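You operate a simulated robot arm through the tools that you are given. There is no shell and no other tool. Be economical: measure what you need, move in short steps, check, and stop when the job is done.

You run a simulated robot arm. Do the job below in one go: nothing can be reset, and whatever is moved stays where it is left.

JOB
Put the green sleeve on top of the gold round lens.

Only the result counts: the job must be done as asked and must still hold three seconds after the hand-in. Knocking over, shifting, dropping, spilling or breaking anything else fails it.

ROBOT AND FRAMES
A 7-joint arm with a two-finger parallel gripper, fixed in place. Base frame: the origin is at the foot of the arm, x ahead of it, y to its left, z up; the work surface is at about z = 800. Units: mm, rad, N and s.
With the tool pointing down near the work surface it reaches from about 300 to 700 mm from the base axis. Its first joint turns from -1.152 to 1.152 rad. Payload 1.57 kg.
The TCP is the grasp point between the finger pads, 30 mm short of the fingertips. In the tool frame z runs along the fingers and y along their closing line. Largest opening 110 mm; finger width 24, thickness 12; the body of the gripper, 48 by 112 mm, starts 78 mm behind the TCP.
Orientation is that of the tool frame in the base frame, as a unit quaternion [x, y, z, w]. With the fingers straight down and closing along the base's y, the tool's x points along the base's -x, its y along +y and its z along -z.

CONTROLS
- The arm moves only by the tool nudge_tool. Its argument "steps" is a list of rows, each an object of numbers (a shift or turn left out is 0, a gripper value left out holds the last): "tx", "ty", "tz": the shift along the base's x, y, z in cm; "spin": the turn about the base's z in rad; "grip": the gripper command, from -1 (fully open) to 1 (shut), values between in proportion. In form: [{"tx": .., "ty": .., "tz": .., "spin": .., "grip": ..}, ...]. A call has 1 to 20 rows; each row is the pose to reach, as a shift and turn from the pose commanded when the call began. Each row takes 0.2 s and may step no farther than 50 mm and 0.15 rad from the row before; otherwise, or with a gripper value out of range, the whole call is refused. Where a pose cannot be reached the arm comes as near as it can. A force on the tool above 40 N (or 10 N above the force at the start of the call, whichever is more), or a blocked arm, ends the call early, and 0.2 s more pass. Each finger travels about 108 mm/s and halts on what it meets, pressing with about 41 N; the grip force reading is that of the motor and also rises with nothing between the fingers. The clock runs only during rows and for 0.2 s after the last one: add rows that repeat a pose to give the fingers time. The reply holds the time, the measured pose of the TCP, the force on the tool along the base axes, the opening and the grip force, in the units named above and with some noise.
- Cameras (640 x 400 px; columns grow to the right, rows downward): "scene" is fixed at [161.2, -389.6, 1396.3]; the picture's right is [0.80, -0.60, 0.00], its down [-0.38, -0.50, -0.78] and it looks along [0.47, 0.62, -0.63] (base axes); focal length 357 px, centre (320, 200). "wrist" rides on the gripper at [-36, 0, -80] in the tool frame; the picture's right is [0.00, -1.00, 0.00], its down [0.97, 0.00, -0.24] and it looks along [0.24, 0.00, 0.97] (tool axes); focal length 218 px, centre (320, 200). There is no depth. A picture from a camera that has moved, and an enlarged one, comes with that camera's place and axes in the base frame and with its lens.
- get_image(camera): a new picture of that camera. No time passes.
- inspect(camera, box): a new picture of the part [left, top, right, bottom] of that camera's present view, enlarged. No time passes.
- sign_off(): hands the job in; it is judged then, once.

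Work in short steps. Places have to be worked out from the pictures, the camera data and where the tool is seen: move nearer, look again, correct. Check each grasp and each placing, and mend what went wrong. You have 90 turns and 36 pictures in all, those below and enlarged ones among them. Open the gripper and draw the arm clear of the work before you hand the job in, unless the task says otherwise; then end with one line.

The tools are called after "Request:" as a command line: name --argument value ..., lists and objects as JSON in quotes. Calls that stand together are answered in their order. nudge_tool: Moves the arm, as the interface text tells. Its arguments: {"type":"object","properties":{"steps":{"type":"array"}},"required":["steps"]} The other tools are called the same way: get_image (camera) takes a picture; inspect (camera, box) takes an enlarged picture of a part of a camera's view; sign_off () hands the job in.

At the start:

```text
time: 0.0
tool_pos: [352.1, -23.6, 1053.5]
tcp_rot: [0.0, 1.0, 0.0, 0.0]
ft_force: [0.1, 1.4, 0.4]
width: 109.8
grasp_force: 0.2
```

scene: 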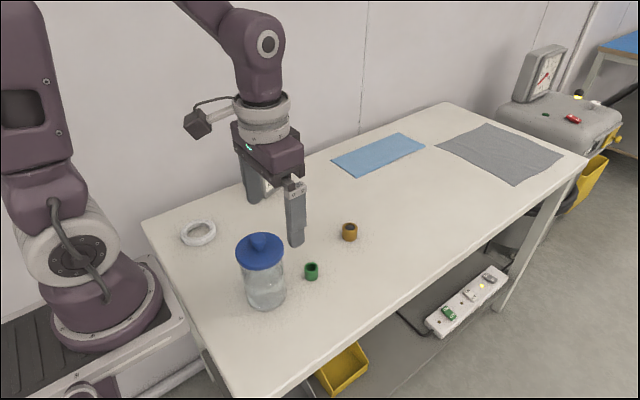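
wrist: 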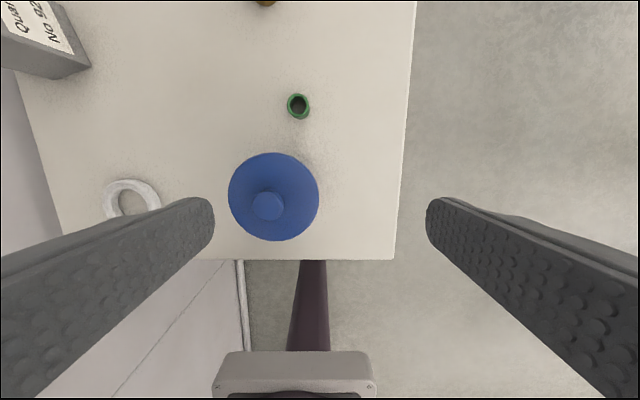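

The green sleeve looks to be at scene (311,271), and the gold piece at (349,231). I enlarge both to identify them.

Request:
inspect --camera "scene" --box '[280, 205, 376, 290]'

Request:
inspect --camera "wrist" --box '[200, 0, 400, 125]'

```text
4.71 times, centred on (328, 248) of scene
camera zoom: at [161.2, -389.6, 1396.3], right [0.8, -0.6, 0.0], down [-0.38, -0.5, -0.78], along [0.47, 0.62, -0.63], focal length 1679 px, centre (282, -24)
```

zoom: 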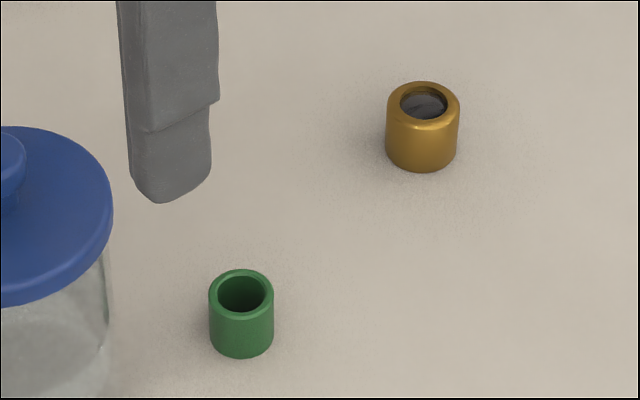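

```text
3.20 times, centred on (300, 62) of wrist
camera zoom: at [388.8, -24.1, 1133.6], right [0.0, -1.0, 0.0], down [-0.97, 0.0, 0.24], along [-0.24, 0.0, -0.97], focal length 698 px, centre (384, 640)
```

zoom: 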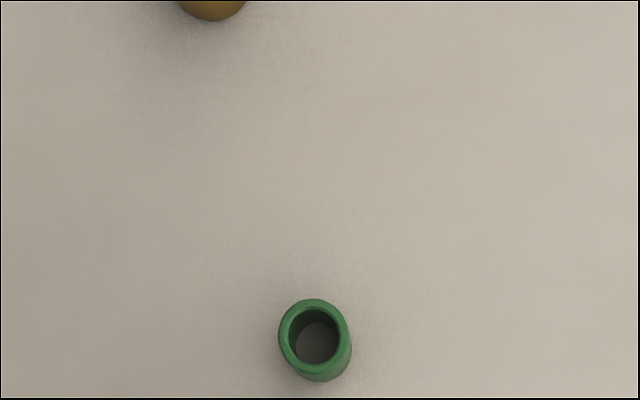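

Both views agree: sleeve at about (440,5), top z≈827, diameter≈28; gold lens at about (579,47), diameter≈36; jar at (340,20), up to z≈930. I move over the sleeve at height first, then go down partway and look.

Request:
nudge_tool --steps '[{"tx": 4, "ty": 1.4}, {"tx": 8.8, "ty": 2.8}, {"tx": 8.8, "ty": 2.8, "tz": -4}, {"tx": 8.8, "ty": 2.8, "tz": -8}, {"tx": 8.8, "ty": 2.8, "tz": -12}, {"tx": 8.8, "ty": 2.8, "tz": -12}]'

Request:
get_image --camera "wrist"

```text
time: 1.4
tool_pos: [441.0, 5.7, 931.9]
tcp_rot: [0.0, 1.0, 0.0, -0.001]
ft_force: [-0.3, 0.0, 1.4]
width: 110.1
grasp_force: 0.1
```

```text
31 pictures are left
camera wrist: at [477.3, 4.6, 1013.3], right [0.0, -1.0, 0.0], down [-0.97, 0.0, 0.24], along [-0.24, 0.0, -0.97], focal length 218 px, centre (320, 200)
```

wrist: 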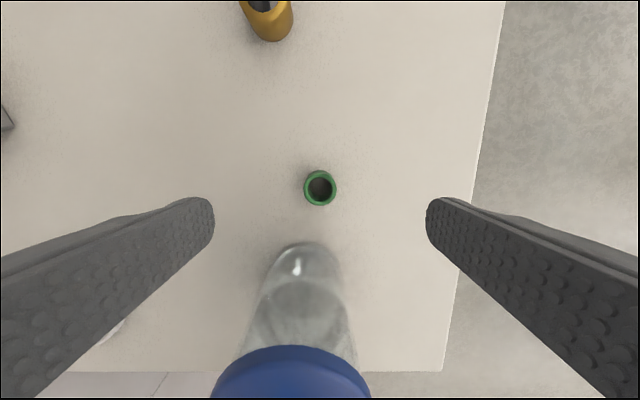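

The sleeve is centred in y (column 320) and lies about 2 mm ahead of the TCP in x. I narrow the fingers somewhat and descend to TCP z≈836.

Request:
nudge_tool --steps '[{"tx": 0.2, "tz": -3, "grip": -0.3}, {"tx": 0.2, "tz": -6}, {"tx": 0.2, "tz": -8}, {"tx": 0.2, "tz": -9.5}, {"tx": 0.2, "tz": -9.5}]'

Request:
get_image --camera "wrist"

Request:
inspect --camera "scene" --box '[230, 190, 390, 300]'

```text
time: 2.6
tool_pos: [442.3, 4.6, 837.7]
tcp_rot: [0.0, 1.0, 0.0, 0.0]
ft_force: [0.2, 1.0, 0.5]
width: 71.3
grasp_force: 0.0
```

```text
30 pictures are left
camera wrist: at [478.9, 4.5, 918.5], right [0.0, -1.0, 0.0], down [-0.97, 0.0, 0.24], along [-0.24, 0.0, -0.97], focal length 218 px, centre (320, 200)
```

wrist: 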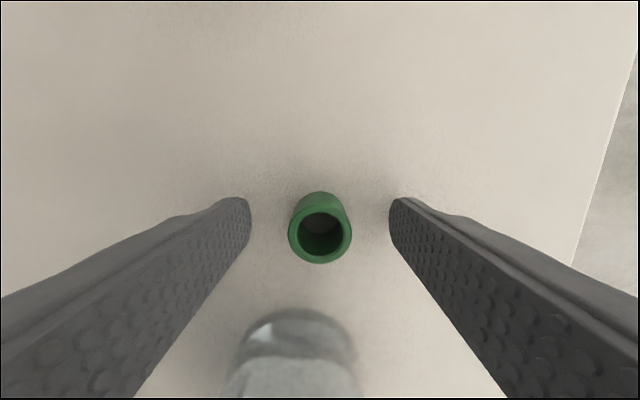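

```text
3.64 times, centred on (310, 245) of scene
camera zoom: at [161.2, -389.6, 1396.3], right [0.8, -0.6, 0.0], down [-0.38, -0.5, -0.78], along [0.47, 0.62, -0.63], focal length 1297 px, centre (356, 36)
```

zoom: 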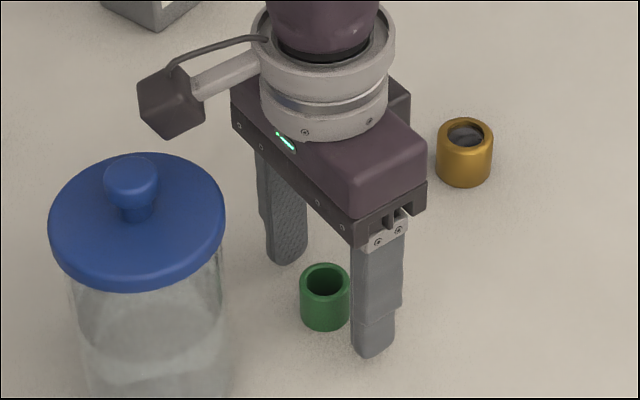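

The sleeve is midway between the fingers at (442,4.5), and the TCP is at (442,4.6). I close on it.

Request:
nudge_tool --steps '[{"grip": 0.2}, {"grip": 0.6}, {"grip": 1}, {"grip": 1}, {"grip": 1}]'

Request:
get_image --camera "wrist"

```text
time: 3.8
tool_pos: [442.5, 4.5, 837.7]
tcp_rot: [0.0, 1.0, 0.0, 0.001]
ft_force: [0.3, 0.0, -0.5]
width: 24.4
grasp_force: 35.8
```

```text
28 pictures are left
camera wrist: at [478.8, 4.5, 918.7], right [0.0, -1.0, 0.0], down [-0.97, 0.0, 0.24], along [-0.24, 0.0, -0.97], focal length 218 px, centre (320, 200)
```

wrist: 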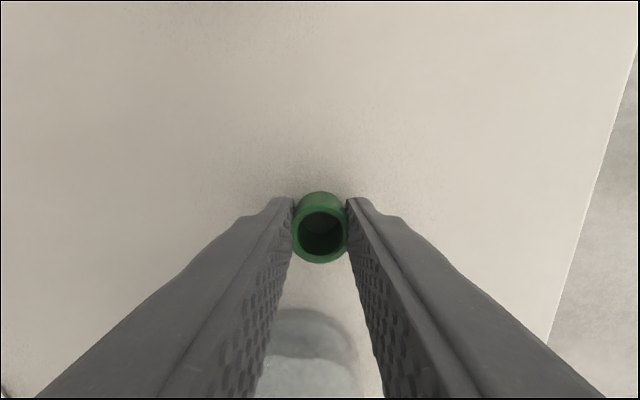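

It is gripped (24.4 mm opening, 36 N). I lift 8 cm and move to about (530,40), short of the lens, to look.

Request:
nudge_tool --steps '[{"tz": 1}, {"tz": 3}, {"tz": 6}, {"tz": 8}, {"tx": 3, "ty": 1.2, "tz": 8}, {"tx": 6, "ty": 2.4, "tz": 8}, {"tx": 8.8, "ty": 3.5, "tz": 8}, {"tx": 8.8, "ty": 3.5, "tz": 8}]'

Request:
inspect --camera "wrist" --box '[220, 60, 420, 260]'

Request:
inspect --camera "scene" --box '[280, 175, 380, 265]'

```text
time: 5.6
tool_pos: [530.8, 38.2, 917.4]
tcp_rot: [0.0, 1.0, 0.0, -0.001]
ft_force: [-0.5, 0.4, -0.2]
width: 24.3
grasp_force: 36.4
```

```text
2.00 times, centred on (320, 160) of wrist
camera zoom: at [567.0, 38.6, 998.4], right [0.0, -1.0, 0.0], down [-0.97, 0.0, 0.24], along [-0.24, 0.0, -0.97], focal length 436 px, centre (320, 280)
```

zoom: 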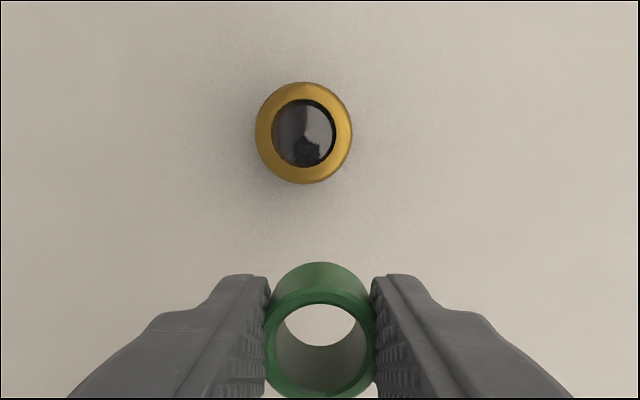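

```text
4.44 times, centred on (330, 220) of scene
camera zoom: at [161.2, -389.6, 1396.3], right [0.8, -0.6, 0.0], down [-0.38, -0.5, -0.78], along [0.47, 0.62, -0.63], focal length 1586 px, centre (276, 111)
```

zoom: 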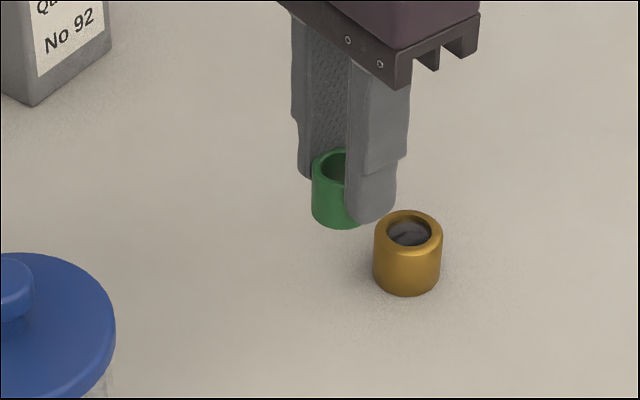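

The lens is about 51 mm ahead and 6 mm left of the held sleeve; the sleeve is soft and squeezed to about 25 mm. I move over the lens, lower by 2.5 cm, and check alignment.

Request:
nudge_tool --steps '[{"tx": 2.5, "ty": 0.3}, {"tx": 5.1, "ty": 0.6}, {"tx": 5.1, "ty": 0.6, "tz": -1.2}, {"tx": 5.1, "ty": 0.6, "tz": -2.5}, {"tx": 5.1, "ty": 0.6, "tz": -2.5}]'

Request:
inspect --camera "wrist" --box '[260, 160, 380, 280]'

Request:
inspect --camera "scene" --box '[320, 200, 380, 250]'

```text
time: 6.8
tool_pos: [580.5, 45.5, 892.3]
tcp_rot: [-0.001, 1.0, 0.0, 0.0]
ft_force: [-0.5, 0.2, 0.0]
width: 24.0
grasp_force: 35.9
```

```text
3.33 times, centred on (320, 220) of wrist
camera zoom: at [617.7, 44.8, 973.3], right [0.0, -1.0, 0.0], down [-0.97, 0.0, 0.24], along [-0.24, 0.0, -0.97], focal length 728 px, centre (320, 133)
```

zoom: 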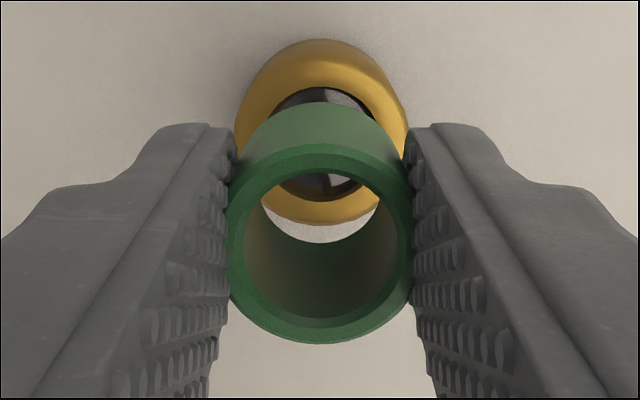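

```text
8.00 times, centred on (350, 225) of scene
camera zoom: at [161.2, -389.6, 1396.3], right [0.8, -0.6, 0.0], down [-0.38, -0.5, -0.78], along [0.47, 0.62, -0.63], focal length 2854 px, centre (80, 0)
```

zoom: 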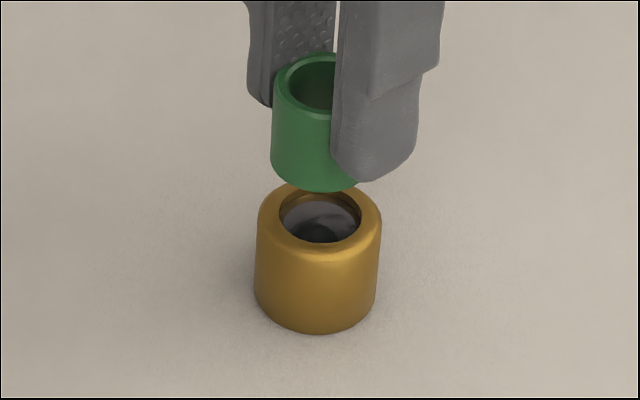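

Wrist view shows y aligned to within 0.5 mm and x to within about 1 mm; the gap is about 27 mm. I lower 2.2 cm and recheck from both cameras.

Request:
nudge_tool --steps '[{"tz": -0.8}, {"tz": -1.6}, {"tz": -2.2}, {"tz": -2.2}]'

Request:
inspect --camera "wrist" --box '[260, 160, 380, 280]'

Request:
inspect --camera "scene" --box '[320, 200, 380, 250]'

```text
time: 7.8
tool_pos: [581.7, 44.8, 871.2]
tcp_rot: [0.0, 1.0, 0.0, -0.001]
ft_force: [-0.7, -0.4, -0.6]
width: 24.3
grasp_force: 36.5
```

```text
3.33 times, centred on (320, 220) of wrist
camera zoom: at [618.0, 44.8, 951.3], right [0.0, -1.0, 0.0], down [-0.97, 0.0, 0.24], along [-0.24, 0.0, -0.97], focal length 728 px, centre (320, 133)
```

zoom: 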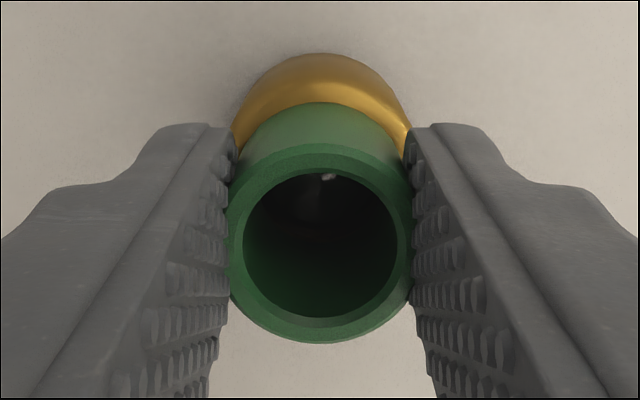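

```text
8.00 times, centred on (350, 225) of scene
camera zoom: at [161.2, -389.6, 1396.3], right [0.8, -0.6, 0.0], down [-0.38, -0.5, -0.78], along [0.47, 0.62, -0.63], focal length 2854 px, centre (80, 0)
```

zoom: 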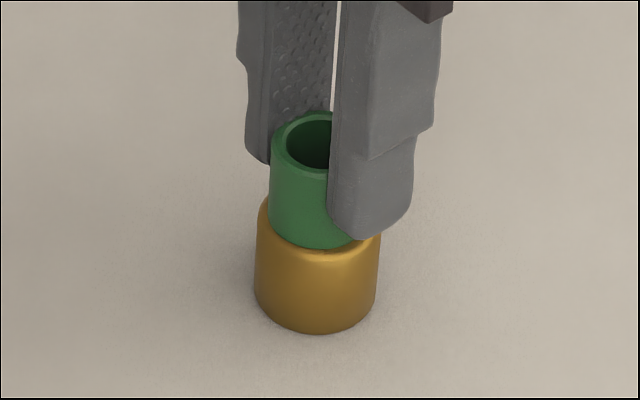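

Sleeve seems about 0.8 mm short in +x (both views agree), y is fine, and the gap is 2–5 mm. I correct x and lower gently, watching the force.

Request:
nudge_tool --steps '[{"tx": 0.08}, {"tx": 0.08, "tz": -0.1}, {"tx": 0.08, "tz": -0.2}, {"tx": 0.08, "tz": -0.2}]'

```text
time: 8.8
tool_pos: [581.6, 44.5, 869.0]
tcp_rot: [0.0, 1.0, 0.0, 0.0]
ft_force: [1.5, 0.6, 5.4]
width: 24.5
grasp_force: 36.6
```

The 5.4 N upward force suggests contact. I check in the scene view.

Request:
inspect --camera "scene" --box '[320, 200, 380, 250]'

Request:
inspect --camera "wrist" --box '[260, 160, 380, 280]'

```text
8.00 times, centred on (350, 225) of scene
camera zoom: at [161.1, -389.6, 1396.3], right [0.8, -0.6, 0.0], down [-0.38, -0.5, -0.78], along [0.47, 0.62, -0.63], focal length 2854 px, centre (80, 0)
```

zoom: 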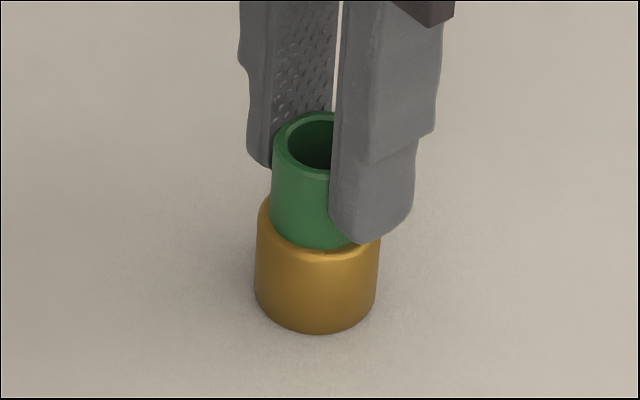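

```text
3.33 times, centred on (320, 220) of wrist
camera zoom: at [618.5, 44.8, 949.6], right [0.0, -1.0, 0.0], down [-0.97, 0.0, 0.24], along [-0.24, 0.0, -0.97], focal length 728 px, centre (320, 133)
```

zoom: 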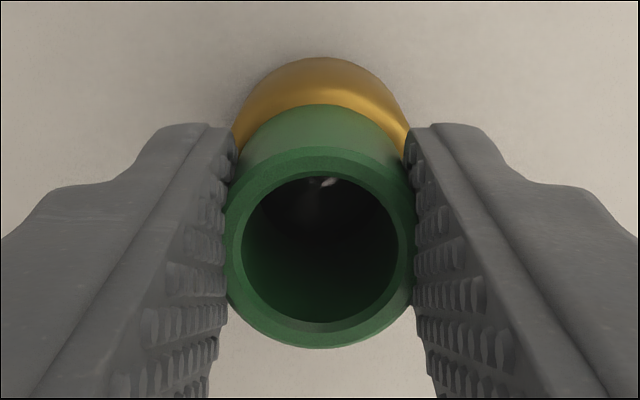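

Contact is confirmed: the sleeve bottom sits on the lens rim and is concentric to within about 1 mm. I open gradually.

Request:
nudge_tool --steps '[{"tz": 0.05, "grip": 0.55}, {"tz": 0.05, "grip": 0.5}, {"tz": 0.05, "grip": 0.4}, {"tz": 0.05, "grip": 0.2}, {"tz": 0.05, "grip": 0}, {"tz": 0.05, "grip": 0}]'

Request:
inspect --camera "scene" --box '[320, 200, 380, 250]'

Request:
inspect --camera "wrist" --box '[260, 160, 380, 280]'

```text
time: 10.2
tool_pos: [582.6, 45.3, 869.3]
tcp_rot: [0.001, 1.0, 0.0, 0.0]
ft_force: [1.0, -0.6, 0.2]
width: 55.0
grasp_force: 0.0
```

```text
8.00 times, centred on (350, 225) of scene
camera zoom: at [161.2, -389.6, 1396.3], right [0.8, -0.6, 0.0], down [-0.38, -0.5, -0.78], along [0.47, 0.62, -0.63], focal length 2854 px, centre (80, 0)
```

zoom: 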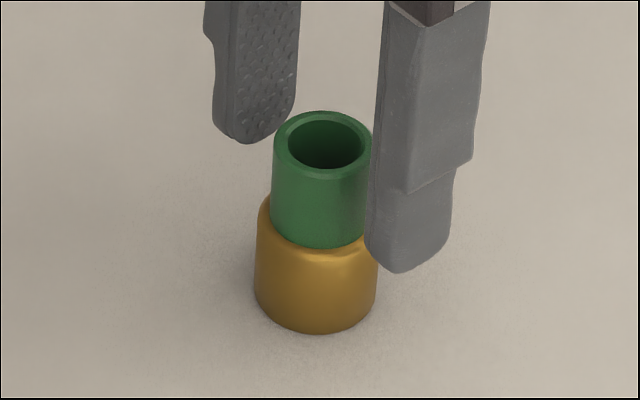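

```text
3.33 times, centred on (320, 220) of wrist
camera zoom: at [618.4, 44.8, 950.0], right [0.0, -1.0, 0.0], down [-0.97, 0.0, 0.24], along [-0.24, 0.0, -0.97], focal length 728 px, centre (320, 133)
```

zoom: 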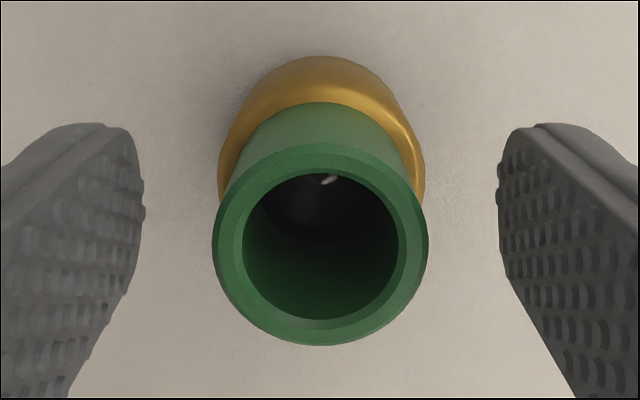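

The sleeve stands upright and centred on the lens, clear of the fingers. I retreat straight up and check.

Request:
nudge_tool --steps '[{"tz": 2}, {"tz": 5}, {"tz": 9}, {"tz": 13}, {"tz": 13}, {"tz": 13}, {"tz": 13}]'

Request:
inspect --camera "scene" --box '[320, 200, 380, 250]'

Request:
get_image --camera "scene"

```text
time: 11.8
tool_pos: [582.5, 44.8, 999.6]
tcp_rot: [0.0, 1.0, 0.0, 0.001]
ft_force: [0.5, -0.4, -0.3]
width: 55.1
grasp_force: 0.0
```

```text
8.00 times, centred on (350, 225) of scene
camera zoom: at [161.2, -389.6, 1396.3], right [0.8, -0.6, 0.0], down [-0.38, -0.5, -0.78], along [0.47, 0.62, -0.63], focal length 2854 px, centre (80, 0)
```

zoom: 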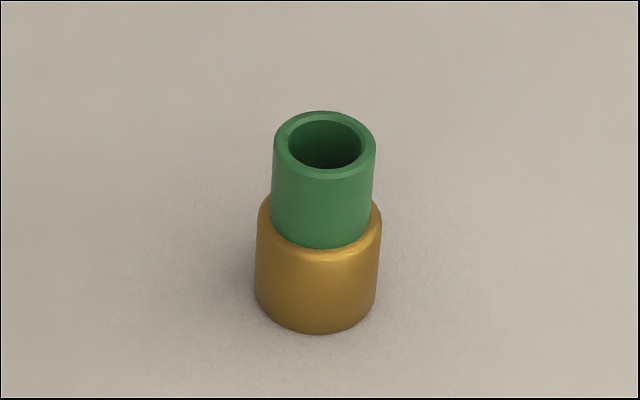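

```text
16 pictures are left
```

scene: 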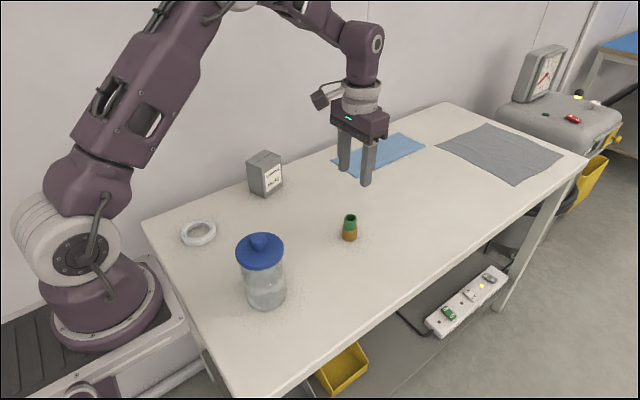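

The sleeve stands still on the lens and everything else is in place. I open the gripper fully, then hand in.

Request:
nudge_tool --steps '[{"grip": -1}, {"grip": -1}, {"grip": -1}]'

```text
time: 12.6
tool_pos: [581.7, 44.6, 999.4]
tcp_rot: [0.001, 1.0, 0.0, 0.001]
ft_force: [0.7, 0.5, -0.3]
width: 110.3
grasp_force: 0.0
```

The arm is clear and the gripper is fully open, so I hand in.

Request:
sign_off

```text
The job is handed in.
```

The green sleeve is standing upright on the gold round lens, centred to about 1 mm. Nothing else was moved, and I handed the job in with the gripper open and the arm clear.
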